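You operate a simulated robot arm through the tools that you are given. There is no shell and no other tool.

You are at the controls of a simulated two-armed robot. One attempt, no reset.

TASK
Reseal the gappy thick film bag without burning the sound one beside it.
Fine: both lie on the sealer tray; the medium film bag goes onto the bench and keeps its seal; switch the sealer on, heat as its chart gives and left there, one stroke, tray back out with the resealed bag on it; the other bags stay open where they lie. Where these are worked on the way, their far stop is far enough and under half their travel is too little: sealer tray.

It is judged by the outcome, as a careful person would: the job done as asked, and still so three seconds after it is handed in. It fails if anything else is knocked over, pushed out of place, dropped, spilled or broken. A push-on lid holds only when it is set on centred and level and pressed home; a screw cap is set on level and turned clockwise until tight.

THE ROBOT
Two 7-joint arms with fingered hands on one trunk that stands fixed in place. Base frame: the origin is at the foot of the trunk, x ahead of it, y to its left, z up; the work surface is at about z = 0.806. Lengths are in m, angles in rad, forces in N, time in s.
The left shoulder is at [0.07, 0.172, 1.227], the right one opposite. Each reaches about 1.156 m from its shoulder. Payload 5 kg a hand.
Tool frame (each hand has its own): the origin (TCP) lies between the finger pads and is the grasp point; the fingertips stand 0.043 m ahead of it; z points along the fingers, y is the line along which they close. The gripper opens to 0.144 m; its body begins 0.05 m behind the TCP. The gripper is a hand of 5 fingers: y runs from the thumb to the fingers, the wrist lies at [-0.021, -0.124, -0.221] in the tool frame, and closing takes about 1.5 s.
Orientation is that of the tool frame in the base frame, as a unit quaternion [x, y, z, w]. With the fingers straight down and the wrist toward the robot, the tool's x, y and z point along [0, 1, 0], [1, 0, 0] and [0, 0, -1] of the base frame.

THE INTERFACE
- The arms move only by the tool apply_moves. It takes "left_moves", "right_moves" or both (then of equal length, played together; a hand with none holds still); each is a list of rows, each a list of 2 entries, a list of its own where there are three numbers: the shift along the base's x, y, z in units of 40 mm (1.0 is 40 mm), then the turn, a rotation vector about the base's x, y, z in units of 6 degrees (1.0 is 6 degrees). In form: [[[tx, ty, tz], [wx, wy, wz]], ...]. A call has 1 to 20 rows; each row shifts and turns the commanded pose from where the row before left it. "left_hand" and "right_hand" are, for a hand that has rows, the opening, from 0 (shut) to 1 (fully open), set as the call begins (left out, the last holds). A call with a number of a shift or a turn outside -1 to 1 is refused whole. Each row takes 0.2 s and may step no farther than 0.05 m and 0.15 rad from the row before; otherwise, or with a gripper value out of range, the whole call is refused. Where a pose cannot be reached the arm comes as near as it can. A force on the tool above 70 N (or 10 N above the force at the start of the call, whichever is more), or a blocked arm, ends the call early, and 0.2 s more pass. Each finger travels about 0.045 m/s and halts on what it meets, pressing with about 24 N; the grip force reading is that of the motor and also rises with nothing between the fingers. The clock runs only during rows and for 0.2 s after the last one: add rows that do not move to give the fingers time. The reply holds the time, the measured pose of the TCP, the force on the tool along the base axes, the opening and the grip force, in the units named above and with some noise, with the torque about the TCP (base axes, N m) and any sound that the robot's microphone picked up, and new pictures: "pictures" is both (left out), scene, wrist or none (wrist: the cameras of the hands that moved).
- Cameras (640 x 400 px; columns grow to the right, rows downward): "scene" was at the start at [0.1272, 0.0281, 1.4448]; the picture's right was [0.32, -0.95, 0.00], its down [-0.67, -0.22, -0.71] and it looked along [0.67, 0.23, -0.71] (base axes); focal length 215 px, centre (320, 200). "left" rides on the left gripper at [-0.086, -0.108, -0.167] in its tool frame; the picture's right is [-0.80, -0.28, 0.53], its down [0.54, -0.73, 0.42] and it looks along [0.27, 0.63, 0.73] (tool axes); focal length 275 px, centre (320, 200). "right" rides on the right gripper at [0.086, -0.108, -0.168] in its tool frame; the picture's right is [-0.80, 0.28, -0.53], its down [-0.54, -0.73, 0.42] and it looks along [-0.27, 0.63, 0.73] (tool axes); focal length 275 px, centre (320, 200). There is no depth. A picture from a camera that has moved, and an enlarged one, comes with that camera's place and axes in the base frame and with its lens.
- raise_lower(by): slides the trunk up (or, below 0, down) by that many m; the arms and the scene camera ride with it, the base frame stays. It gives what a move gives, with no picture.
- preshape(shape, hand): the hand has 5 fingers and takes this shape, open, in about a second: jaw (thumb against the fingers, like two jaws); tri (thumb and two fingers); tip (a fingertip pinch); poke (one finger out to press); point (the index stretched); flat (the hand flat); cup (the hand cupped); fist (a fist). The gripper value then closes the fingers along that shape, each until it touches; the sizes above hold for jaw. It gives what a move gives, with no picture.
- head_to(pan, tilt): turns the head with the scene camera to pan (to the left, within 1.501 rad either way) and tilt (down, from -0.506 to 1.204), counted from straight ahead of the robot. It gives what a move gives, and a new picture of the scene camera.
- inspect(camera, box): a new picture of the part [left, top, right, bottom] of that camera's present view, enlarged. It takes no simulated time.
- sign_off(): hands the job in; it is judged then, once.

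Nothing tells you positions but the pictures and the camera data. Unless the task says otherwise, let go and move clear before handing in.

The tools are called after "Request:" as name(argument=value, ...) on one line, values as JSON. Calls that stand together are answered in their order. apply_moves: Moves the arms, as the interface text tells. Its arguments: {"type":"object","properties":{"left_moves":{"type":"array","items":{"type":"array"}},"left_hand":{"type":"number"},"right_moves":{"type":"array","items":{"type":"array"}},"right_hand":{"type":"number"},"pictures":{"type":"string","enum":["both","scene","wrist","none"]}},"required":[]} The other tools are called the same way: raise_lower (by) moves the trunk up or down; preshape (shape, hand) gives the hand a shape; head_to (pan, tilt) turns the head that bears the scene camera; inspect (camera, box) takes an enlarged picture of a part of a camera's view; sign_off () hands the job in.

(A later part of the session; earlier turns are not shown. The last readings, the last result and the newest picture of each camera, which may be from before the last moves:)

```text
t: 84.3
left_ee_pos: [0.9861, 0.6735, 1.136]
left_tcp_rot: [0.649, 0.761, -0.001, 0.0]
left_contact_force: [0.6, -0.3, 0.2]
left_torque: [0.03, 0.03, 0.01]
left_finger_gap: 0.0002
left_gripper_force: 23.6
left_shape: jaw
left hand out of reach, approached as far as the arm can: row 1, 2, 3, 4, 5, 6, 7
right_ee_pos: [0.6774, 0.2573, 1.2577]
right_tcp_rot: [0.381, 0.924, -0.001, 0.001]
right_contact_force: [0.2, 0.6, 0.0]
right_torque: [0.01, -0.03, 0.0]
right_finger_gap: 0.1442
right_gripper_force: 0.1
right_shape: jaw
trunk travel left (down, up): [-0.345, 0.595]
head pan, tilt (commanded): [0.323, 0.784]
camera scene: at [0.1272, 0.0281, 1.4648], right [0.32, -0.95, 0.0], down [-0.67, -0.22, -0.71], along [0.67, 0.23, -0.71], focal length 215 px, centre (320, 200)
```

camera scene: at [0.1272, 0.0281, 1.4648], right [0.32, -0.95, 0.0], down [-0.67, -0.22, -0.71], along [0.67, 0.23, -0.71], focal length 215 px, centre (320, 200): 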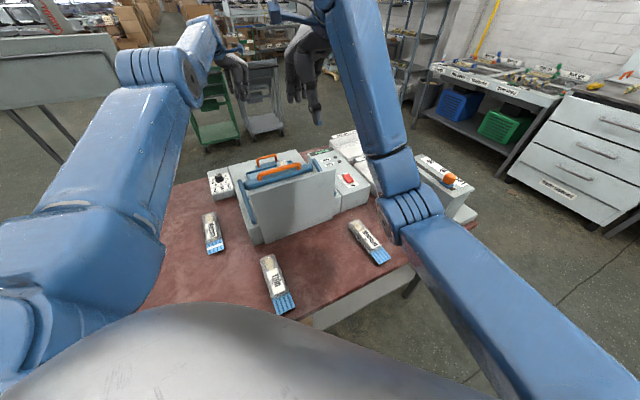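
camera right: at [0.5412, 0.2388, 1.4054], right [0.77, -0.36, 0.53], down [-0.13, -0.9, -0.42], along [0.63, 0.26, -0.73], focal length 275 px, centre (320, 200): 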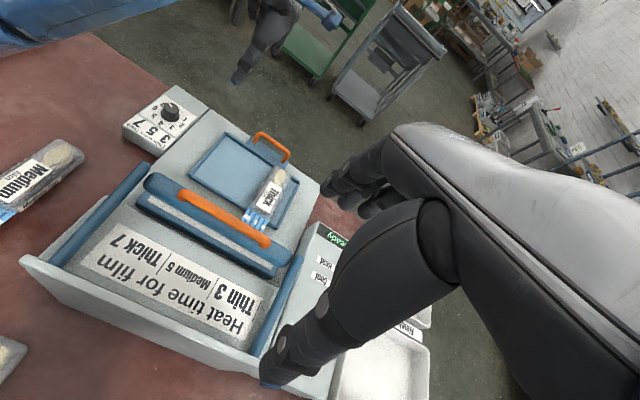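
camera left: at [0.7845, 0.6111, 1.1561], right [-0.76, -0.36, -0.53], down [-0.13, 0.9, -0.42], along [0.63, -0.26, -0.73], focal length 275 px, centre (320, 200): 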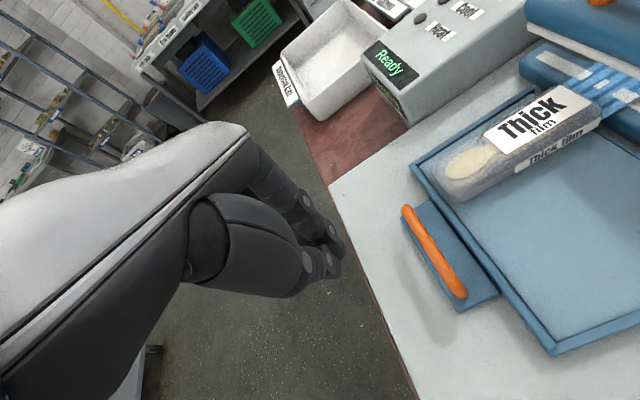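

Request:
apply_moves(left_moves=[[[0, -0.6, 0.4], [0, 0, 0]], [[0, -0.6, 0.4], [0, 0, 0]], [[-0.2, -0.6, 0.4], [0, 0, 0]], [[-0.2, -0.6, 0.4], [0, 0, 0]]], pictures="scene")

```text
t: 85.3
left_ee_pos: [1.0075, 0.594, 1.2092]
left_tcp_rot: [0.65, 0.76, -0.001, -0.002]
left_contact_force: [0.5, 0.7, 1.1]
left_torque: [0.02, -0.02, 0.04]
left_finger_gap: 0.0
left_gripper_force: 23.4
left_shape: jaw
left hand out of reach, approached as far as the arm can: row 1, 2, 3, 4
right_ee_pos: [0.6769, 0.2545, 1.2581]
right_tcp_rot: [0.382, 0.924, 0.0, -0.001]
right_contact_force: [-0.9, -0.4, 0.0]
right_torque: [0.03, 0.0, -0.04]
right_finger_gap: 0.1439
right_gripper_force: 0.0
right_shape: jaw
trunk travel left (down, up): [-0.345, 0.595]
head pan, tilt (commanded): [0.323, 0.784]
camera scene: at [0.1269, 0.0263, 1.4649], right [0.32, -0.95, 0.0], down [-0.67, -0.22, -0.71], along [0.67, 0.23, -0.71], focal length 215 px, centre (320, 200)
```

scene: 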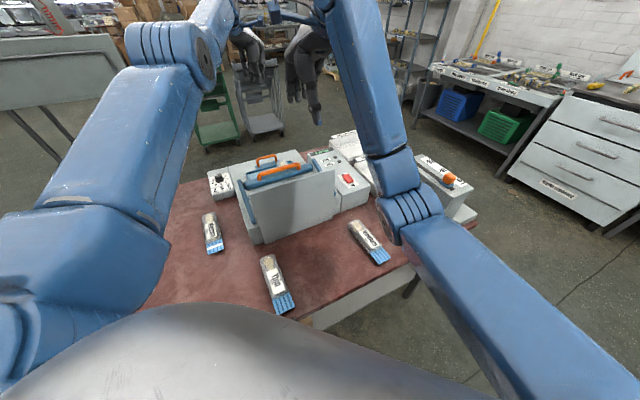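

The elbow is fully straight and needs a push in the right direction to bend again. I'll raise the trunk, sweep the hand down in free space beyond the bench edge, then go straight up, which forces the elbow to flex.

Request:
raise_lower(by=0.3)

Request:
apply_moves(left_moves=[[[0, 0, -0.9], [0, 0, 0]], [[0, 0, -0.9], [0, 0, 0]], [[0, 0, -0.9], [0, 0, 0]], [[0, 0, -0.9], [0, 0, 0]], [[0, 0, -0.9], [0, 0, 0]]], pictures="scene")

```text
t: 88.3
left_ee_pos: [1.0095, 0.5948, 1.5071]
left_tcp_rot: [0.65, 0.76, -0.003, 0.0]
left_contact_force: [0.2, -0.5, 0.3]
left_torque: [0.0, -0.01, -0.04]
left_finger_gap: 0.0001
left_gripper_force: 23.9
left_shape: jaw
right_ee_pos: [0.6775, 0.2576, 1.5569]
right_tcp_rot: [0.382, 0.924, 0.0, -0.001]
right_contact_force: [0.0, 0.1, 0.1]
right_torque: [-0.04, 0.0, -0.01]
right_finger_gap: 0.1437
right_gripper_force: 0.0
right_shape: jaw
trunk travel left (down, up): [-0.645, 0.295]
head pan, tilt (commanded): [0.323, 0.784]
```

```text
t: 89.5
left_ee_pos: [1.0279, 0.603, 1.3273]
left_tcp_rot: [0.65, 0.76, -0.003, -0.001]
left_contact_force: [-0.6, -0.1, 1.0]
left_torque: [-0.02, 0.08, -0.01]
left_finger_gap: 0.0
left_gripper_force: 23.8
left_shape: jaw
left hand out of reach, approached as far as the arm can: row 1, 2, 3, 5
right_ee_pos: [0.6798, 0.2575, 1.5567]
right_tcp_rot: [0.382, 0.924, 0.0, 0.0]
right_contact_force: [0.6, 0.5, -0.4]
right_torque: [0.0, 0.05, -0.02]
right_finger_gap: 0.1438
right_gripper_force: 0.0
right_shape: jaw
trunk travel left (down, up): [-0.645, 0.295]
head pan, tilt (commanded): [0.323, 0.784]
camera scene: at [0.1294, 0.0295, 1.7647], right [0.32, -0.95, 0.0], down [-0.67, -0.23, -0.71], along [0.67, 0.22, -0.71], focal length 215 px, centre (320, 200)
```

scene: 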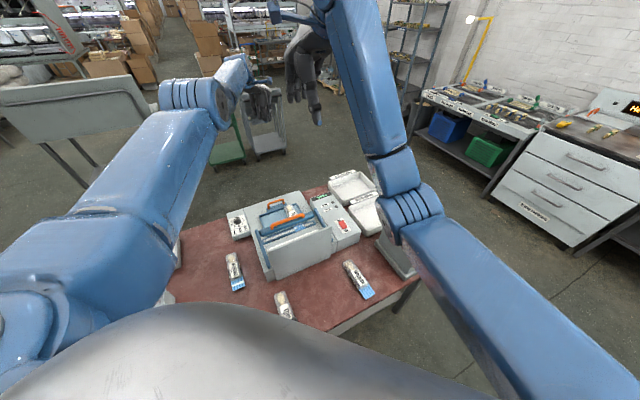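

Request:
apply_moves(left_moves=[[[0, 0, -0.9], [0, 0, 0]], [[0, 0, -0.9], [0, 0, 0]], [[0, 0, -0.9], [0, 0, 0]], [[0, 0, -0.9], [0, 0, 0]], [[0, 0, -0.9], [0, 0, 0]], [[0, 0, -0.9], [0, 0, 0]], [[0, 0, -0.9], [0, 0, 0]]], pictures="scene")

```text
t: 91.1
left_ee_pos: [0.9996, 0.5853, 1.082]
left_tcp_rot: [0.65, 0.76, -0.001, -0.001]
left_contact_force: [0.7, 0.5, 1.7]
left_torque: [0.0, 0.07, 0.01]
left_finger_gap: 0.0001
left_gripper_force: 23.7
left_shape: jaw
left hand out of reach, approached as far as the arm can: row 3, 4, 5, 6, 7
right_ee_pos: [0.6775, 0.2577, 1.5584]
right_tcp_rot: [0.382, 0.924, -0.001, 0.0]
right_contact_force: [-0.1, -0.3, 0.8]
right_torque: [-0.02, 0.03, 0.01]
right_finger_gap: 0.144
right_gripper_force: 0.1
right_shape: jaw
trunk travel left (down, up): [-0.645, 0.295]
head pan, tilt (commanded): [0.323, 0.784]
camera scene: at [0.1285, 0.0291, 1.7649], right [0.32, -0.95, 0.0], down [-0.67, -0.23, -0.71], along [0.67, 0.23, -0.71], focal length 215 px, centre (320, 200)
```

scene: 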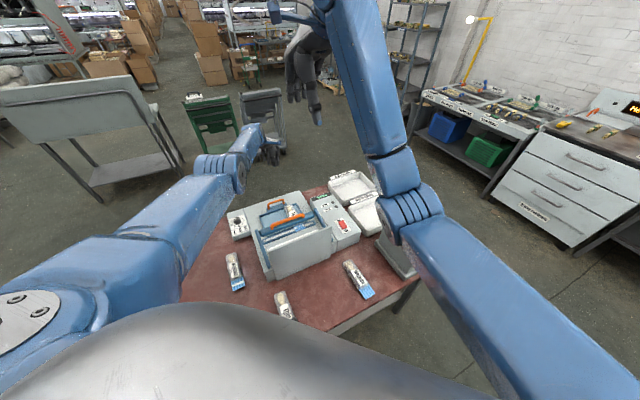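

Request:
apply_moves(left_moves=[[[-0.1, -0.05, 0.8], [0, 0, 0]], [[-0.1, -0.05, 0.8], [0, 0, 0]], [[-0.1, -0.05, 0.8], [0, 0, 0]], [[-0.1, -0.05, 0.8], [0, 0, 0]], [[-0.1, -0.05, 0.8], [0, 0, 0]]], pictures="scene")

```text
t: 92.3
left_ee_pos: [0.9787, 0.5736, 1.2424]
left_tcp_rot: [0.65, 0.76, -0.002, -0.001]
left_contact_force: [-0.7, -0.5, -0.1]
left_torque: [0.04, -0.04, 0.0]
left_finger_gap: 0.0
left_gripper_force: 24.1
left_shape: jaw
right_ee_pos: [0.6758, 0.2547, 1.5579]
right_tcp_rot: [0.383, 0.924, 0.0, 0.0]
right_contact_force: [0.1, 0.3, -0.2]
right_torque: [0.01, -0.01, -0.01]
right_finger_gap: 0.1438
right_gripper_force: 0.0
right_shape: jaw
trunk travel left (down, up): [-0.645, 0.295]
head pan, tilt (commanded): [0.323, 0.784]
camera scene: at [0.1263, 0.0276, 1.7649], right [0.32, -0.95, 0.0], down [-0.67, -0.22, -0.71], along [0.67, 0.23, -0.71], focal length 215 px, centre (320, 200)
```

scene: 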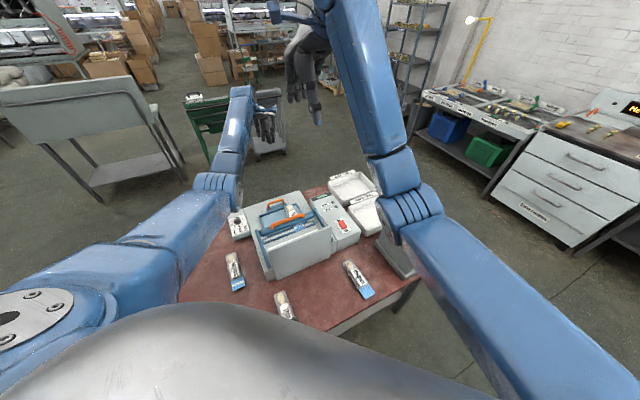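

The elbow bends again and follows. Now I'll settle the trunk slightly, square the hand, and come down just outside the tray handle with the arm high.

Request:
raise_lower(by=-0.04)

Request:
apply_moves(left_moves=[[[-0.4, 0.05, 0], [0, 0, -0.8]], [[-0.4, 0.05, 0], [0, 0, -0.7]], [[-0.4, 0.05, -0.5], [0, 0, 0]], [[-0.35, 0.1, -0.6], [0, 0, 0]], [[0, 0, -0.7], [0, 0, 0]], [[0, 0, -0.7], [0, 0, 0]], [[0, 0, -0.7], [0, 0, 0]], [[0, 0, -0.7], [0, 0, 0]]], pictures="both")

Request:
inspect(camera="scene", box=[180, 130, 340, 280])

Request:
inspect(camera="right", box=[0, 60, 340, 360])

```text
t: 93.2
left_ee_pos: [0.9782, 0.5745, 1.2011]
left_tcp_rot: [0.65, 0.76, -0.002, -0.001]
left_contact_force: [0.5, 0.4, 0.0]
left_torque: [0.03, -0.02, 0.04]
left_finger_gap: 0.0001
left_gripper_force: 24.1
left_shape: jaw
right_ee_pos: [0.6773, 0.2567, 1.5173]
right_tcp_rot: [0.382, 0.924, 0.0, -0.001]
right_contact_force: [0.7, 0.7, 0.5]
right_torque: [-0.01, -0.04, 0.01]
right_finger_gap: 0.144
right_gripper_force: 0.1
right_shape: jaw
trunk travel left (down, up): [-0.605, 0.335]
head pan, tilt (commanded): [0.323, 0.784]
```

```text
t: 95.0
left_ee_pos: [0.9157, 0.5845, 1.0461]
left_tcp_rot: [0.708, 0.706, -0.002, 0.0]
left_contact_force: [0.1, 0.3, 0.6]
left_torque: [-0.02, 0.04, -0.02]
left_finger_gap: 0.0001
left_gripper_force: 23.9
left_shape: jaw
right_ee_pos: [0.6781, 0.2575, 1.5166]
right_tcp_rot: [0.381, 0.924, -0.001, 0.0]
right_contact_force: [0.5, -0.1, -0.7]
right_torque: [0.0, 0.02, 0.03]
right_finger_gap: 0.1442
right_gripper_force: 0.0
right_shape: jaw
trunk travel left (down, up): [-0.605, 0.335]
head pan, tilt (commanded): [0.323, 0.784]
camera scene: at [0.1282, 0.0288, 1.7248], right [0.32, -0.95, 0.0], down [-0.67, -0.22, -0.71], along [0.67, 0.23, -0.71], focal length 215 px, centre (320, 200)
camera left: at [0.8088, 0.498, 1.2143], right [-0.29, -0.8, -0.53], down [-0.73, 0.54, -0.42], along [0.62, 0.26, -0.73], focal length 275 px, centre (320, 200)
```

scene: 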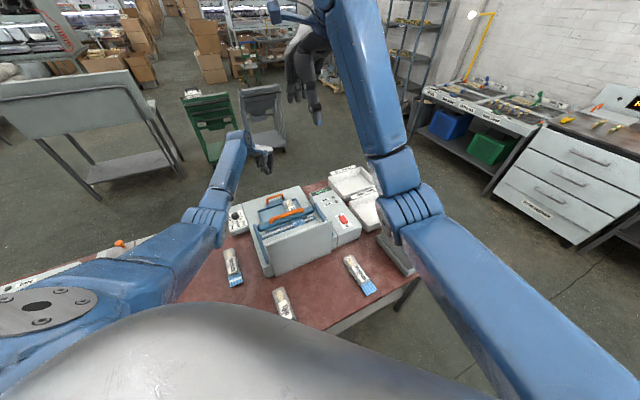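
left: 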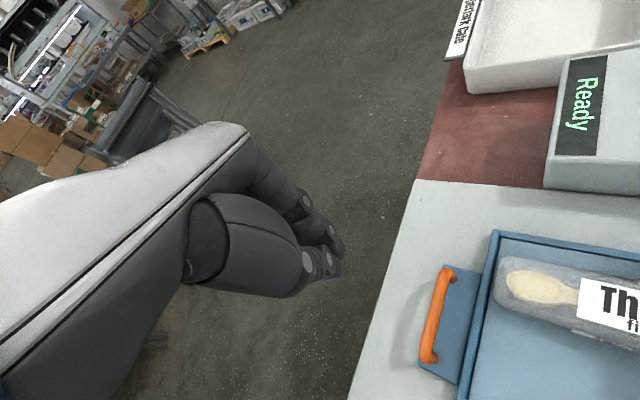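

```text
2.67 times, centred on (260, 205) of scene
camera zoom: at [0.1282, 0.0288, 1.7248], right [0.32, -0.95, 0.0], down [-0.67, -0.22, -0.71], along [0.67, 0.23, -0.71], focal length 573 px, centre (480, 187)
```

zoom: 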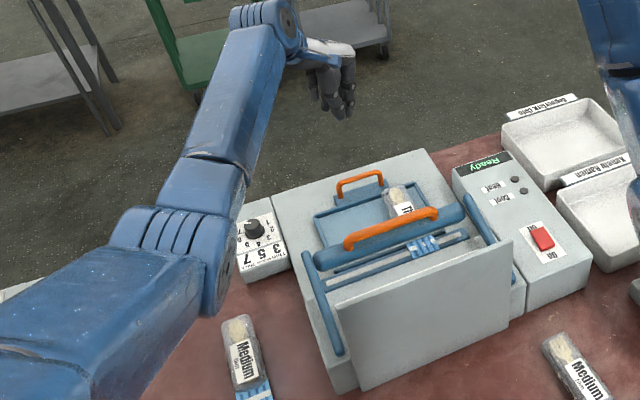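

```text
1.33 times, centred on (170, 210) of right
camera zoom: at [0.5407, 0.2406, 1.6854], right [0.76, -0.36, 0.53], down [-0.13, -0.9, -0.42], along [0.63, 0.25, -0.73], focal length 367 px, centre (520, 187)
```

zoom: 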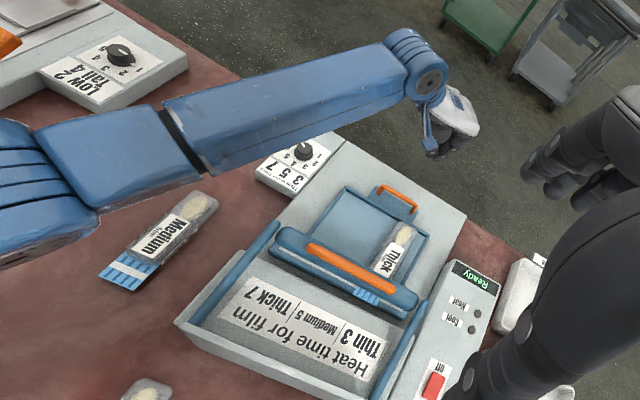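

The arm now sits high and well left of the shield. Lowering the closed fingers outside the handle bar.

Request:
apply_moves(left_moves=[[[0, 0, -0.7], [0, 0, 0]], [[0, 0, -0.7], [0, 0, 0]], [[0, 0, -0.7], [0, 0, 0]], [[0, 0, -0.7], [0, 0, 0]], [[0, 0, -0.5], [0, 0, 0]]], pictures="none")

Request:
inspect(camera="left", box=[240, 140, 480, 340])

Request:
inspect(camera="scene", box=[230, 160, 310, 220])

Request:
inspect(camera="right", box=[0, 60, 340, 360])

```text
t: 96.2
left_ee_pos: [0.9175, 0.5839, 0.9133]
left_tcp_rot: [0.708, 0.706, -0.003, -0.001]
left_contact_force: [0.6, -0.1, 1.2]
left_torque: [0.04, 0.02, -0.01]
left_finger_gap: 0.0002
left_gripper_force: 23.9
left_shape: jaw
right_ee_pos: [0.6789, 0.2567, 1.5162]
right_tcp_rot: [0.382, 0.924, -0.001, 0.0]
right_contact_force: [-0.1, 0.4, -0.4]
right_torque: [-0.01, 0.02, 0.0]
right_finger_gap: 0.1441
right_gripper_force: 0.1
right_shape: jaw
trunk travel left (down, up): [-0.605, 0.335]
head pan, tilt (commanded): [0.323, 0.784]
```

```text
2.00 times, centred on (360, 240) of left
camera zoom: at [0.809, 0.4974, 1.0818], right [-0.29, -0.8, -0.53], down [-0.73, 0.54, -0.42], along [0.62, 0.27, -0.74], focal length 551 px, centre (240, 120)
```

zoom: 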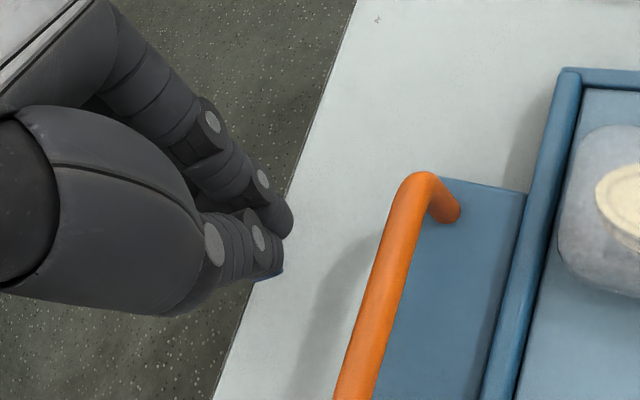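

```text
6.67 times, centred on (270, 190) of scene
camera zoom: at [0.1283, 0.0285, 1.7247], right [0.32, -0.95, 0.0], down [-0.67, -0.22, -0.71], along [0.67, 0.23, -0.71], focal length 1433 px, centre (653, 267)
```

zoom: 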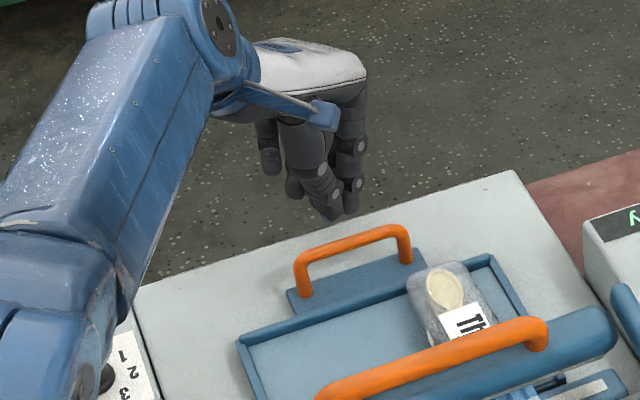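

```text
1.33 times, centred on (170, 210) of right
camera zoom: at [0.5409, 0.2404, 1.6854], right [0.76, -0.36, 0.53], down [-0.13, -0.9, -0.42], along [0.63, 0.25, -0.73], focal length 367 px, centre (520, 187)
```

zoom: 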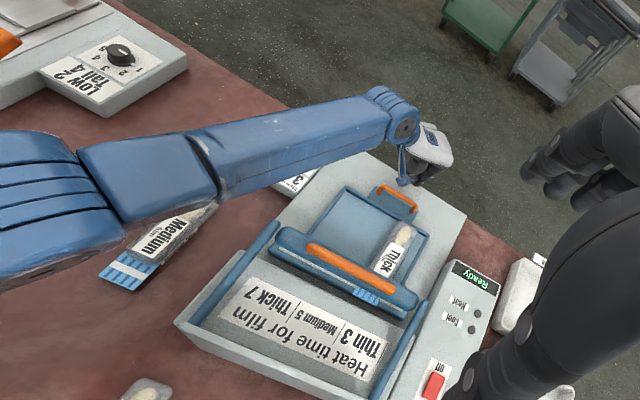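

Request:
apply_moves(left_moves=[[[-0.3, 0.3, 0], [0, 0, 0]], [[-0.22, -0.22, 0], [0, 0, 0]], [[-0.22, -0.22, 0], [0, 0, 0]], [[-0.22, -0.22, 0], [0, 0, 0]]], pictures="none")

Request:
inspect(camera="left", box=[240, 140, 480, 340])

```text
t: 97.2
left_ee_pos: [0.877, 0.5688, 0.9149]
left_tcp_rot: [0.707, 0.707, -0.002, 0.0]
left_contact_force: [-0.6, 1.0, 1.0]
left_torque: [0.03, 0.01, 0.0]
left_finger_gap: 0.0
left_gripper_force: 23.7
left_shape: jaw
right_ee_pos: [0.6769, 0.2577, 1.5189]
right_tcp_rot: [0.382, 0.924, 0.001, 0.0]
right_contact_force: [0.4, 0.1, 0.6]
right_torque: [0.01, 0.01, 0.01]
right_finger_gap: 0.1438
right_gripper_force: 0.0
right_shape: jaw
trunk travel left (down, up): [-0.605, 0.335]
head pan, tilt (commanded): [0.323, 0.784]
```

```text
2.00 times, centred on (360, 240) of left
camera zoom: at [0.7692, 0.483, 1.0828], right [-0.29, -0.8, -0.53], down [-0.73, 0.54, -0.42], along [0.62, 0.26, -0.73], focal length 551 px, centre (240, 120)
```

zoom: 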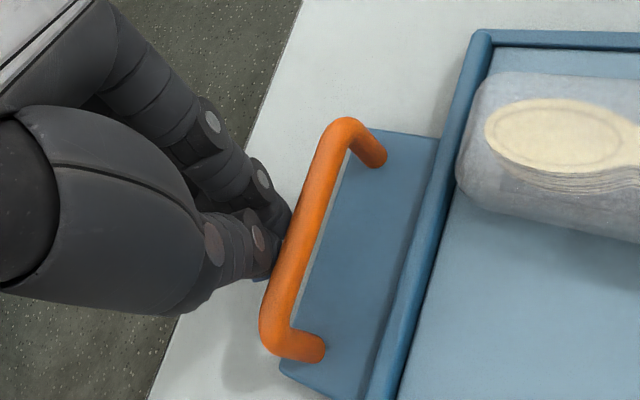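

Fingers are right at the middle of the bar. Pushing in small steps now.

Request:
apply_moves(left_moves=[[[-0.12, -0.12, 0], [0, 0, 0]], [[-0.12, -0.12, 0], [0, 0, 0]], [[-0.12, -0.12, 0], [0, 0, 0]]], pictures="none")

Request:
inspect(camera="left", box=[240, 140, 640, 400])

Request:
inspect(camera="right", box=[170, 170, 320, 310])

```text
t: 98.0
left_ee_pos: [0.8666, 0.5611, 0.9147]
left_tcp_rot: [0.707, 0.707, 0.0, -0.002]
left_contact_force: [19.9, 26.0, 4.3]
left_torque: [0.59, -0.36, -0.15]
left_finger_gap: 0.0
left_gripper_force: 24.0
left_shape: jaw
right_ee_pos: [0.6793, 0.2605, 1.5152]
right_tcp_rot: [0.382, 0.924, -0.001, -0.001]
right_contact_force: [0.5, -0.2, -0.5]
right_torque: [0.03, 0.02, 0.01]
right_finger_gap: 0.1439
right_gripper_force: 0.1
right_shape: jaw
trunk travel left (down, up): [-0.605, 0.335]
head pan, tilt (commanded): [0.323, 0.784]
```

```text
1.54 times, centred on (440, 270) of left
camera zoom: at [0.7577, 0.4731, 1.0826], right [-0.28, -0.8, -0.54], down [-0.73, 0.54, -0.42], along [0.63, 0.27, -0.73], focal length 424 px, centre (135, 92)
```

zoom: 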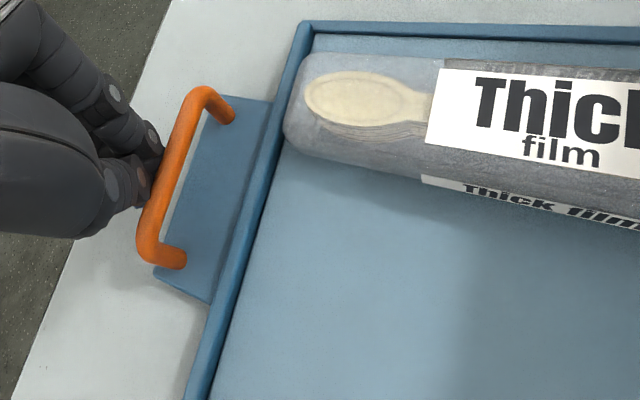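

```text
2.86 times, centred on (245, 240) of right
camera zoom: at [0.5421, 0.2433, 1.6847], right [0.77, -0.36, 0.53], down [-0.13, -0.9, -0.42], along [0.63, 0.25, -0.73], focal length 786 px, centre (534, 86)
```

zoom: 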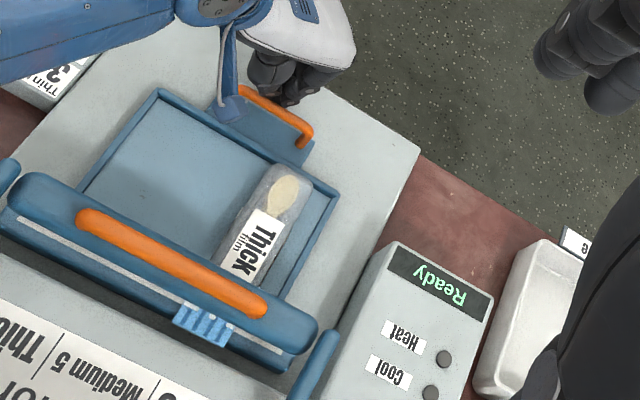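

Request:
apply_moves(left_moves=[[[-0.05, -0.05, 0], [0, 0, 0]], [[0, 0, 0], [0, 0, 0]]], pictures="none")

Request:
inspect(camera="right", box=[170, 170, 320, 310])

Request:
inspect(camera="scene", box=[230, 170, 350, 260])

```text
t: 98.6
left_ee_pos: [0.8638, 0.5601, 0.9129]
left_tcp_rot: [0.707, 0.707, 0.001, 0.0]
left_contact_force: [24.5, 43.0, 10.7]
left_torque: [0.92, -0.5, -0.02]
left_finger_gap: 0.0
left_gripper_force: 23.5
left_shape: jaw
right_ee_pos: [0.679, 0.26, 1.5156]
right_tcp_rot: [0.384, 0.924, -0.001, 0.0]
right_contact_force: [-0.3, -0.2, -0.2]
right_torque: [0.0, 0.01, -0.01]
right_finger_gap: 0.1442
right_gripper_force: 0.1
right_shape: jaw
trunk travel left (down, up): [-0.605, 0.335]
head pan, tilt (commanded): [0.323, 0.784]
```

```text
2.86 times, centred on (245, 240) of right
camera zoom: at [0.5417, 0.2441, 1.6846], right [0.76, -0.36, 0.53], down [-0.13, -0.9, -0.42], along [0.63, 0.25, -0.73], focal length 786 px, centre (534, 86)
```

zoom: 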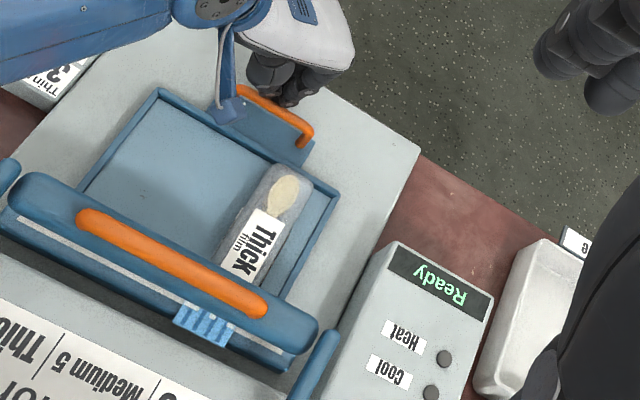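

```text
4.44 times, centred on (290, 215) of scene
camera zoom: at [0.1292, 0.0334, 1.7247], right [0.32, -0.95, 0.0], down [-0.67, -0.23, -0.71], along [0.67, 0.22, -0.71], focal length 956 px, centre (453, 133)
```

zoom: 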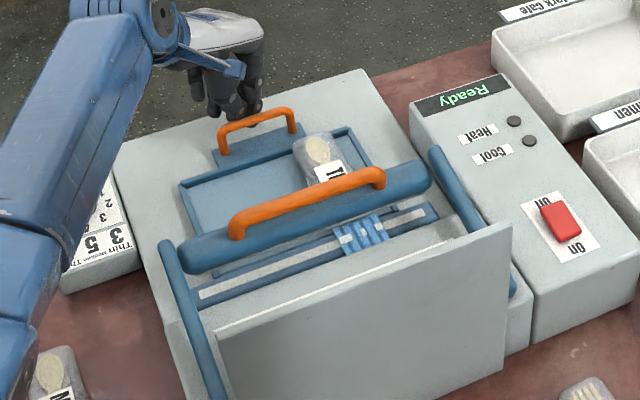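

Force rose to ~50 N with no further movement: the tray is against its inner stop and the bag's mouth lies across the heating strip. Backing the left hand off and up.

Request:
apply_moves(left_moves=[[[0.2, 0.2, 0], [0, 0, 0]], [[0.3, 0.3, 0], [0, 0, 0]], [[0.1, 0.1, 0.5], [0, 0, 0]], [[0, 0, 0.8], [0, 0, 0]], [[0, 0, 0.9], [0, 0, 0]], [[0, 0, 0.9], [0, 0, 0]], [[0, 0, 0.9], [0, 0, 0]], [[0, 0, 0.9], [0, 0, 0]]], pictures="scene")

Request:
inspect(camera="right", box=[120, 130, 340, 330])

```text
t: 100.4
left_ee_pos: [0.8857, 0.576, 1.1092]
left_tcp_rot: [0.708, 0.706, -0.003, -0.001]
left_contact_force: [-0.3, -0.5, -1.2]
left_torque: [0.03, -0.02, 0.0]
left_finger_gap: 0.0
left_gripper_force: 23.8
left_shape: jaw
right_ee_pos: [0.6764, 0.255, 1.5177]
right_tcp_rot: [0.382, 0.924, 0.0, 0.0]
right_contact_force: [0.0, -0.5, 0.2]
right_torque: [0.0, -0.02, 0.01]
right_finger_gap: 0.1441
right_gripper_force: 0.0
right_shape: jaw
trunk travel left (down, up): [-0.605, 0.335]
head pan, tilt (commanded): [0.323, 0.784]
camera scene: at [0.1269, 0.0271, 1.7248], right [0.32, -0.95, 0.0], down [-0.67, -0.22, -0.71], along [0.67, 0.23, -0.71], focal length 215 px, centre (320, 200)
```

scene: 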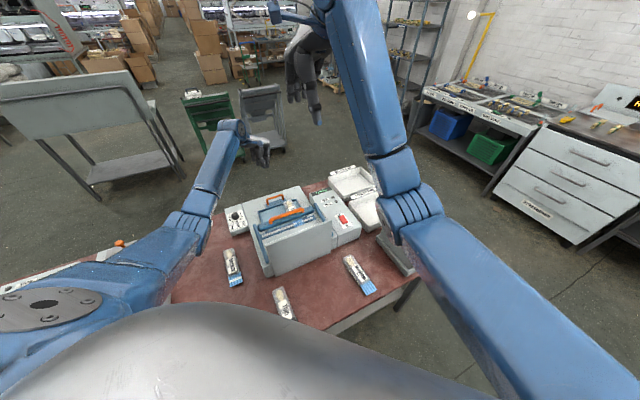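

```text
2.00 times, centred on (230, 230) of right
camera zoom: at [0.5394, 0.2389, 1.6861], right [0.76, -0.36, 0.53], down [-0.13, -0.9, -0.42], along [0.63, 0.26, -0.73], focal length 551 px, centre (500, 140)
```

zoom: 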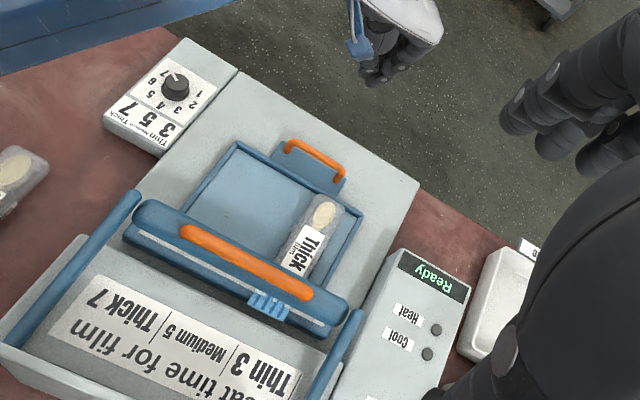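

Tray is in and everything reads Ready with the dial on 7. Now I'll raise the trunk a touch more, move the left hand aside, and bring the right hand above the sealing bar's handle.

Request:
raise_lower(by=0.08)

Request:
apply_moves(left_moves=[[[-0.2, 0.6, 0], [0, 0, 0]], [[-0.2, 0.6, 0], [0, 0, 0]], [[-0.2, 0.6, 0], [0, 0, 0]], [[-0.2, 0.6, 0], [0, 0, 0]], [[0, 0, 0], [0, 0, 0]], [[0, 0, 0], [0, 0, 0]], [[0, 0, 0], [0, 0, 0]], [[0, 0, 0], [0, 0, 0]], [[0, 0, 0], [0, 0, 0]], [[0, 0, 0], [0, 0, 0]], [[0, 0, 0], [0, 0, 0]], [[0, 0, 0], [0, 0, 0]], [[0, 0, 0], [0, 0, 0]], [[0, 0, 0], [0, 0, 0]]], right_moves=[[[0.2, 0.8, 0], [0, 0, 0]], [[0.2, 0.8, 0], [0, 0, 0]], [[0.2, 0.8, -0.3], [0, 0, 0]], [[0.2, 0.85, -0.6], [0, 0, 0]], [[0, 0, -0.9], [0, 0, 0]], [[0, 0, -0.9], [0, 0, 0]], [[0, 0, -0.9], [0, 0, 0]], [[0, 0, -0.9], [0, 0, 0]], [[0, 0, -0.9], [0, 0, 0]], [[0, 0, -0.9], [0, 0, 0]], [[0, 0, -0.9], [0, 0, 0]], [[0, 0, -0.9], [0, 0, 0]], [[0, 0, -0.9], [0, 0, 0]], [[0, 0, -0.9], [0, 0, 0]]], right_hand=0.6, pictures="both")

```text
t: 101.5
left_ee_pos: [0.8879, 0.5773, 1.1884]
left_tcp_rot: [0.708, 0.706, -0.002, -0.001]
left_contact_force: [-0.1, -0.2, 0.0]
left_torque: [0.02, -0.02, 0.04]
left_finger_gap: 0.0
left_gripper_force: 24.4
left_shape: jaw
right_ee_pos: [0.6775, 0.2564, 1.5963]
right_tcp_rot: [0.382, 0.924, 0.0, 0.001]
right_contact_force: [-0.3, 0.2, 0.0]
right_torque: [-0.02, 0.0, 0.02]
right_finger_gap: 0.1441
right_gripper_force: 0.1
right_shape: jaw
trunk travel left (down, up): [-0.685, 0.255]
head pan, tilt (commanded): [0.323, 0.784]
```

```text
t: 104.7
left_ee_pos: [0.8544, 0.6739, 1.1882]
left_tcp_rot: [0.708, 0.706, -0.001, -0.001]
left_contact_force: [-0.1, -0.4, 0.6]
left_torque: [-0.01, 0.01, -0.02]
left_finger_gap: 0.0001
left_gripper_force: 23.9
left_shape: jaw
right_ee_pos: [0.7407, 0.3566, 1.2074]
right_tcp_rot: [0.398, 0.917, -0.003, 0.017]
right_contact_force: [-0.4, -0.1, 0.8]
right_torque: [0.0, 0.0, 0.0]
right_finger_gap: 0.0867
right_gripper_force: 0.1
right_shape: jaw
trunk travel left (down, up): [-0.685, 0.255]
head pan, tilt (commanded): [0.323, 0.784]
stopped in row 14 (right hand): the arm was blocked; the commanded pose is now the measured one
camera scene: at [0.1274, 0.0282, 1.8048], right [0.32, -0.95, 0.0], down [-0.67, -0.22, -0.71], along [0.67, 0.23, -0.71], focal length 215 px, centre (320, 200)
camera right: at [0.5985, 0.3483, 1.3719], right [0.74, -0.38, 0.56], down [-0.15, -0.9, -0.41], along [0.66, 0.22, -0.72], focal length 275 px, centre (320, 200)
camera left: at [0.7463, 0.5869, 1.3573], right [-0.29, -0.8, -0.53], down [-0.73, 0.54, -0.42], along [0.62, 0.27, -0.73], focal length 275 px, centre (320, 200)
```

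scene: 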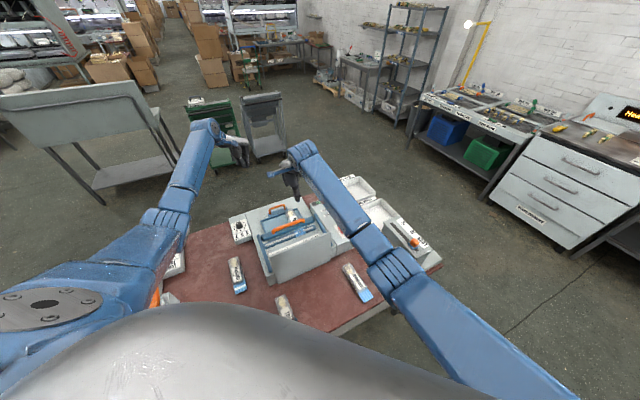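
right: 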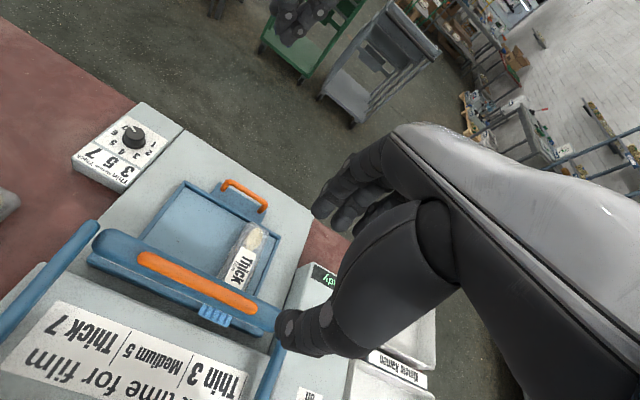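
left: 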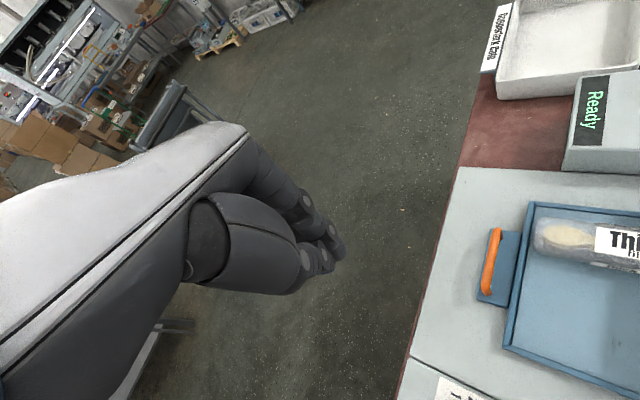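

The right arm reported being blocked in mid-air, slightly off its path. Let me check the surroundings of that arm before continuing.

Request:
inspect(camera="scene", box=[220, 120, 480, 330])

Request:
apply_moves(right_moves=[[[-0.2, 0.2, 0.2], [0, 0, 0]], [[-0.2, 0.2, 0.2], [0, 0, 0]]], pictures="none")

```text
1.90 times, centred on (350, 225) of scene
camera zoom: at [0.1274, 0.0282, 1.8048], right [0.32, -0.95, 0.0], down [-0.67, -0.22, -0.71], along [0.67, 0.23, -0.71], focal length 410 px, centre (263, 152)
```

zoom: 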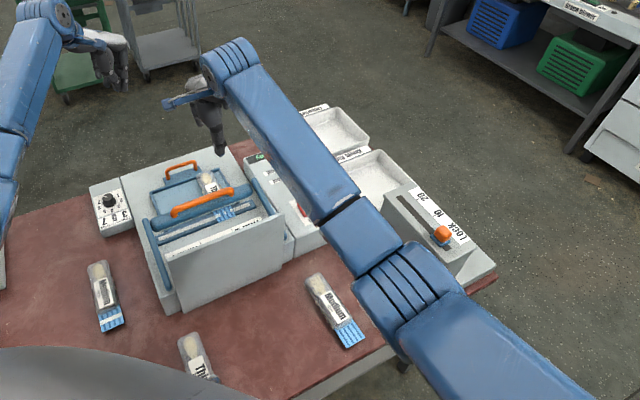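

```text
t: 105.5
left_ee_pos: [0.8549, 0.6738, 1.1885]
left_tcp_rot: [0.708, 0.706, -0.002, 0.0]
left_contact_force: [0.6, -0.9, 0.9]
left_torque: [0.04, -0.01, -0.02]
left_finger_gap: 0.0
left_gripper_force: 23.6
left_shape: jaw
right_ee_pos: [0.7465, 0.3411, 1.2106]
right_tcp_rot: [0.411, 0.911, -0.015, 0.026]
right_contact_force: [0.4, 0.3, 0.5]
right_torque: [-0.04, 0.01, -0.02]
right_finger_gap: 0.087
right_gripper_force: 0.1
right_shape: jaw
trunk travel left (down, up): [-0.685, 0.255]
head pan, tilt (commanded): [0.323, 0.784]
stopped in row 2 (right hand): the arm was blocked; the commanded pose is now the measured one
```

Request:
apply_moves(right_moves=[[[0, -0.2, 0.5], [0, 0, 0]], [[0, -0.2, 0.6], [0, 0, 0]], [[0, -0.2, 0.6], [0, 0, 0]], [[-0.2, -0.2, 0.6], [0, 0, 0]]], pictures="scene")

```text
t: 106.5
left_ee_pos: [0.8539, 0.6742, 1.1895]
left_tcp_rot: [0.708, 0.706, -0.003, 0.0]
left_contact_force: [-0.4, 1.0, 0.3]
left_torque: [0.01, -0.05, 0.03]
left_finger_gap: 0.0001
left_gripper_force: 24.3
left_shape: jaw
right_ee_pos: [0.7342, 0.3154, 1.3038]
right_tcp_rot: [0.41, 0.912, -0.014, 0.024]
right_contact_force: [-0.6, 0.5, 0.5]
right_torque: [0.01, 0.01, 0.0]
right_finger_gap: 0.0868
right_gripper_force: 0.0
right_shape: jaw
trunk travel left (down, up): [-0.685, 0.255]
head pan, tilt (commanded): [0.323, 0.784]
camera scene: at [0.1266, 0.028, 1.8048], right [0.32, -0.95, 0.0], down [-0.67, -0.22, -0.71], along [0.67, 0.23, -0.71], focal length 215 px, centre (320, 200)
```

scene: 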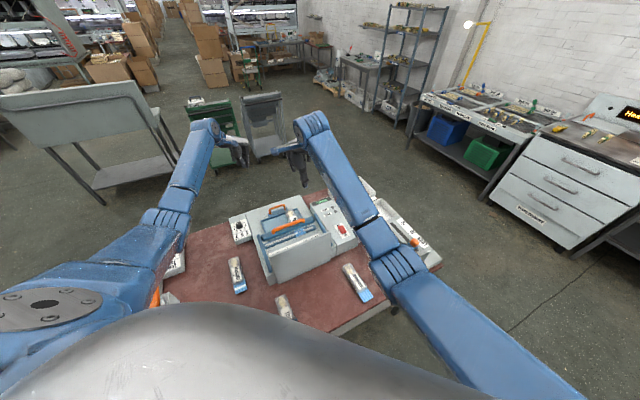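

I'll use the left arm for the press instead, since it comes in comfortably from the left. First the right hand moves out of the way to the right, and the left hand makes a fist.

Request:
apply_moves(right_moves=[[[0, -0.8, 0.2], [0, 0, 0]], [[0, -0.8, 0.2], [0, 0, 0]], [[0, -0.8, 0.2], [0, 0, 0]], [[0, -0.8, 0.2], [0, 0, 0]], [[0, -0.8, 0], [0, 0, 0]]], pictures="wrist")

Request:
preshape(shape="fist", hand="left")

Request:
inspect(camera="left", box=[100, 80, 500, 400])

Request:
inspect(camera="scene", box=[160, 100, 300, 220])

```text
t: 107.7
left_ee_pos: [0.8542, 0.6728, 1.1886]
left_tcp_rot: [0.709, 0.706, -0.001, -0.001]
left_contact_force: [-0.1, -0.5, 0.5]
left_torque: [0.06, -0.02, 0.01]
left_finger_gap: 0.0001
left_gripper_force: 24.1
left_shape: jaw
right_ee_pos: [0.7361, 0.1511, 1.336]
right_tcp_rot: [0.41, 0.912, -0.014, 0.024]
right_contact_force: [-0.2, -0.1, 0.8]
right_torque: [0.02, -0.02, 0.01]
right_finger_gap: 0.0867
right_gripper_force: 0.0
right_shape: jaw
trunk travel left (down, up): [-0.685, 0.255]
head pan, tilt (commanded): [0.323, 0.784]
camera right: at [0.5929, 0.1504, 1.4989], right [0.72, -0.38, 0.58], down [-0.17, -0.91, -0.39], along [0.67, 0.18, -0.72], focal length 275 px, centre (320, 200)
```

right: 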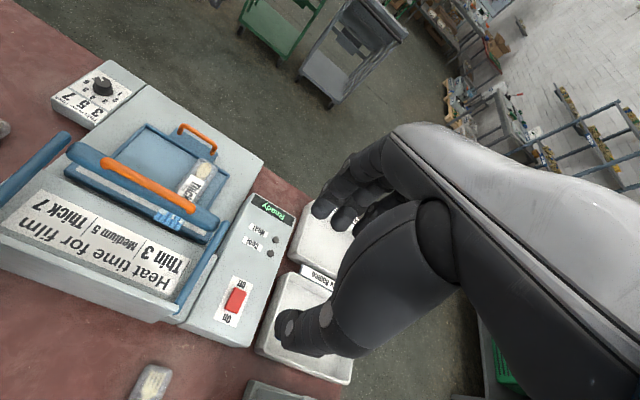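

```text
t: 108.6
left_ee_pos: [0.8556, 0.674, 1.1883]
left_tcp_rot: [0.708, 0.706, -0.003, 0.0]
left_contact_force: [-0.2, -1.0, 0.3]
left_torque: [-0.02, 0.03, 0.02]
left_finger_gap: 0.0002
left_gripper_force: 0.0
left_shape: fist
right_ee_pos: [0.7366, 0.1548, 1.3339]
right_tcp_rot: [0.41, 0.912, -0.014, 0.023]
right_contact_force: [-0.3, -0.4, 0.1]
right_torque: [0.03, 0.01, -0.01]
right_finger_gap: 0.0867
right_gripper_force: 0.1
right_shape: jaw
trunk travel left (down, up): [-0.685, 0.255]
head pan, tilt (commanded): [0.323, 0.784]
```

```text
1.25 times, centred on (300, 240) of left
camera zoom: at [0.7463, 0.5871, 1.3569], right [-0.29, -0.8, -0.53], down [-0.73, 0.54, -0.42], along [0.62, 0.26, -0.73], focal length 344 px, centre (345, 150)
```

zoom: 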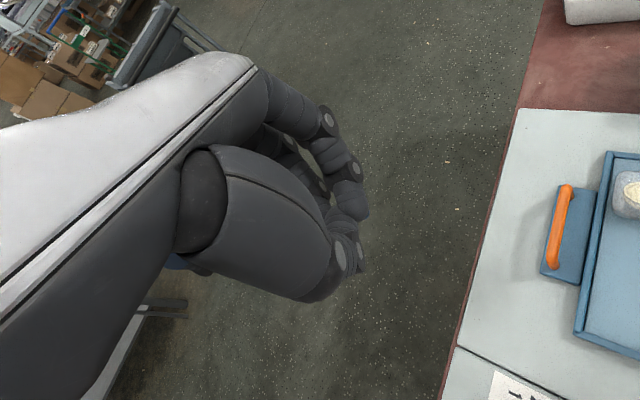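

```text
3.33 times, centred on (230, 160) of scene
camera zoom: at [0.1274, 0.0288, 1.8048], right [0.32, -0.95, 0.0], down [-0.67, -0.22, -0.71], along [0.67, 0.23, -0.71], focal length 717 px, centre (620, 333)
```

zoom: 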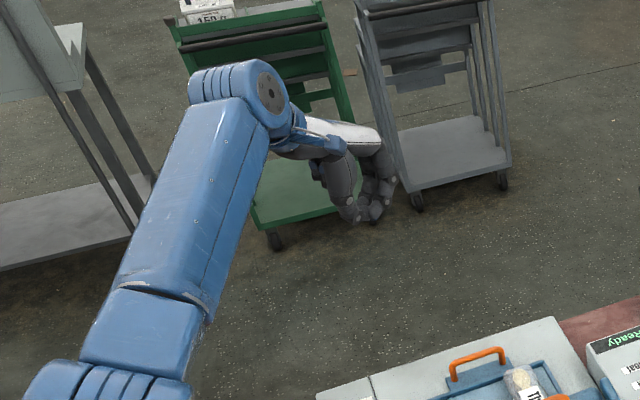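

Request:
apply_moves(left_moves=[[[-0.365, -0.72, 0], [0, 0, -0.75]], [[-0.365, -0.72, 0], [0, 0, -0.75]], [[-0.365, -0.72, 0], [0, 0, -0.75]], [[-0.365, -0.72, 0], [0, 0, -0.75]], [[-0.365, -0.72, 0], [0, 0, -0.75]], [[-0.365, -0.72, 0], [0, 0, -0.75]], [[-0.365, -0.72, 0], [0, 0, -0.75]], [[-0.365, -0.72, 0], [0, 0, -0.75]], [[-0.365, -0.72, 0], [0, 0, -0.75]], [[-0.365, -0.72, 0], [0, 0, -0.75]]], left_hand=0.0, pictures="both")

Request:
inspect(camera="right", box=[0, 0, 320, 320])

```text
t: 110.8
left_ee_pos: [0.7073, 0.3855, 1.1891]
left_tcp_rot: [0.924, 0.381, -0.002, -0.001]
left_contact_force: [-0.9, 0.8, -0.2]
left_torque: [0.04, -0.01, -0.01]
left_finger_gap: 0.0001
left_gripper_force: 0.0
left_shape: fist
right_ee_pos: [0.7357, 0.1535, 1.3349]
right_tcp_rot: [0.41, 0.912, -0.014, 0.024]
right_contact_force: [-0.2, -0.4, -0.6]
right_torque: [0.01, -0.01, 0.0]
right_finger_gap: 0.0866
right_gripper_force: 0.0
right_shape: jaw
trunk travel left (down, up): [-0.685, 0.255]
head pan, tilt (commanded): [0.323, 0.784]
camera scene: at [0.1271, 0.0273, 1.8048], right [0.32, -0.95, 0.0], down [-0.67, -0.22, -0.71], along [0.67, 0.23, -0.71], focal length 215 px, centre (320, 200)
camera left: at [0.5707, 0.4003, 1.3578], right [-0.77, -0.36, -0.53], down [-0.13, 0.9, -0.42], along [0.63, -0.25, -0.73], focal length 275 px, centre (320, 200)
```

scene: 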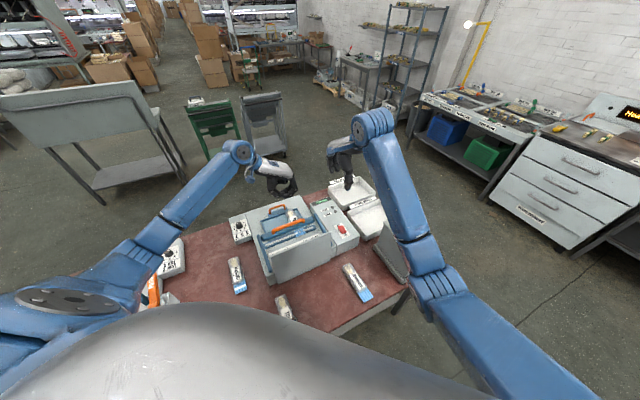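
left: 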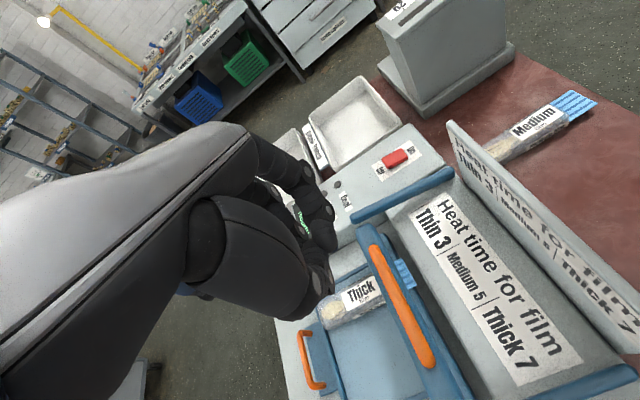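

```text
1.25 times, centred on (160, 160) of right
camera zoom: at [0.5927, 0.1525, 1.4988], right [0.72, -0.38, 0.58], down [-0.17, -0.91, -0.39], along [0.67, 0.18, -0.72], focal length 344 px, centre (520, 250)
```

zoom: 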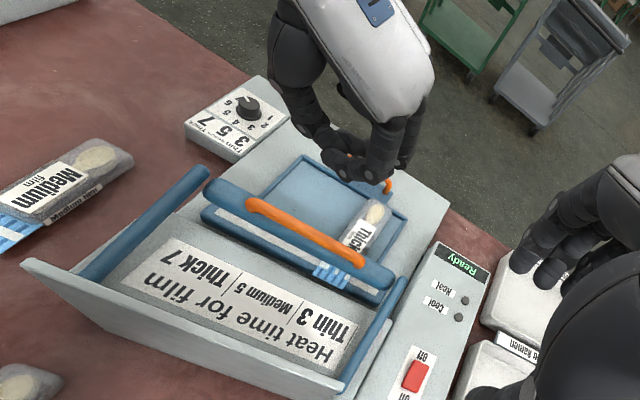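

Request:
inspect(camera="left", box=[200, 120, 480, 380])

Request:
inspect(camera="right", box=[130, 0, 310, 190])

Request:
inspect(camera="scene", box=[210, 130, 370, 270])

```text
1.54 times, centred on (340, 250) of left
camera zoom: at [0.5707, 0.4003, 1.3578], right [-0.77, -0.36, -0.53], down [-0.13, 0.9, -0.42], along [0.63, -0.25, -0.73], focal length 424 px, centre (289, 123)
```

zoom: 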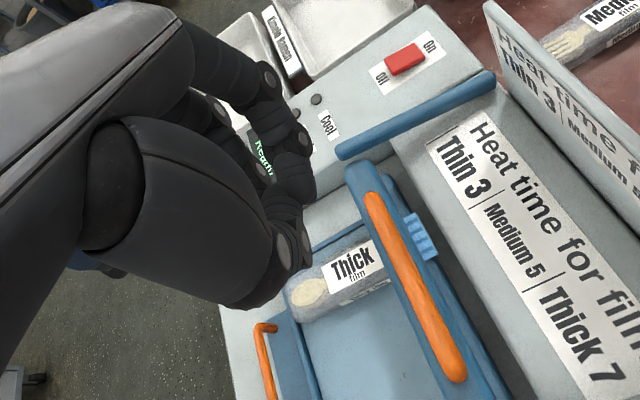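

```text
2.11 times, centred on (220, 95) of right
camera zoom: at [0.5927, 0.1525, 1.4988], right [0.72, -0.38, 0.58], down [-0.17, -0.91, -0.39], along [0.67, 0.18, -0.72], focal length 580 px, centre (530, 421)
```

zoom: 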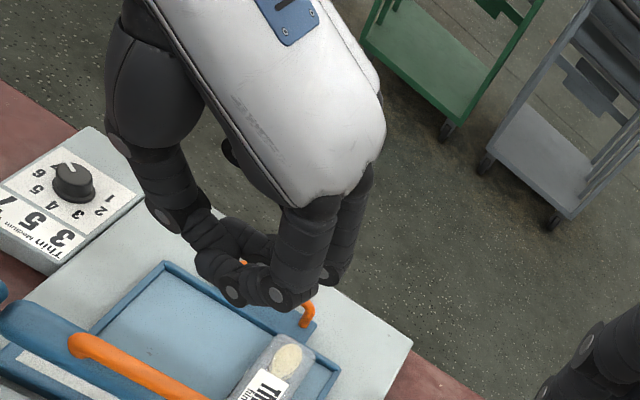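

```text
2.86 times, centred on (290, 200) of scene
camera zoom: at [0.1271, 0.0273, 1.8048], right [0.32, -0.95, 0.0], down [-0.67, -0.22, -0.71], along [0.67, 0.23, -0.71], focal length 614 px, centre (406, 200)
```

zoom: 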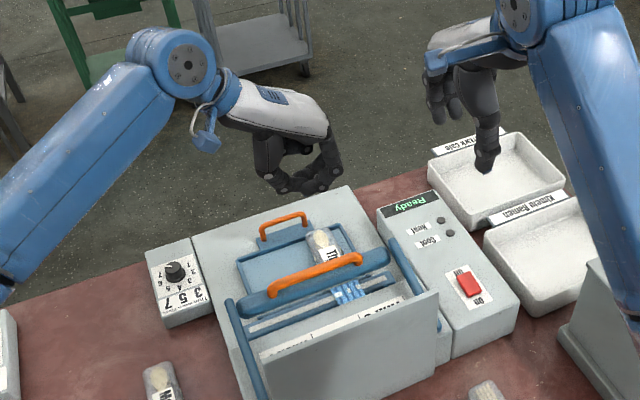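

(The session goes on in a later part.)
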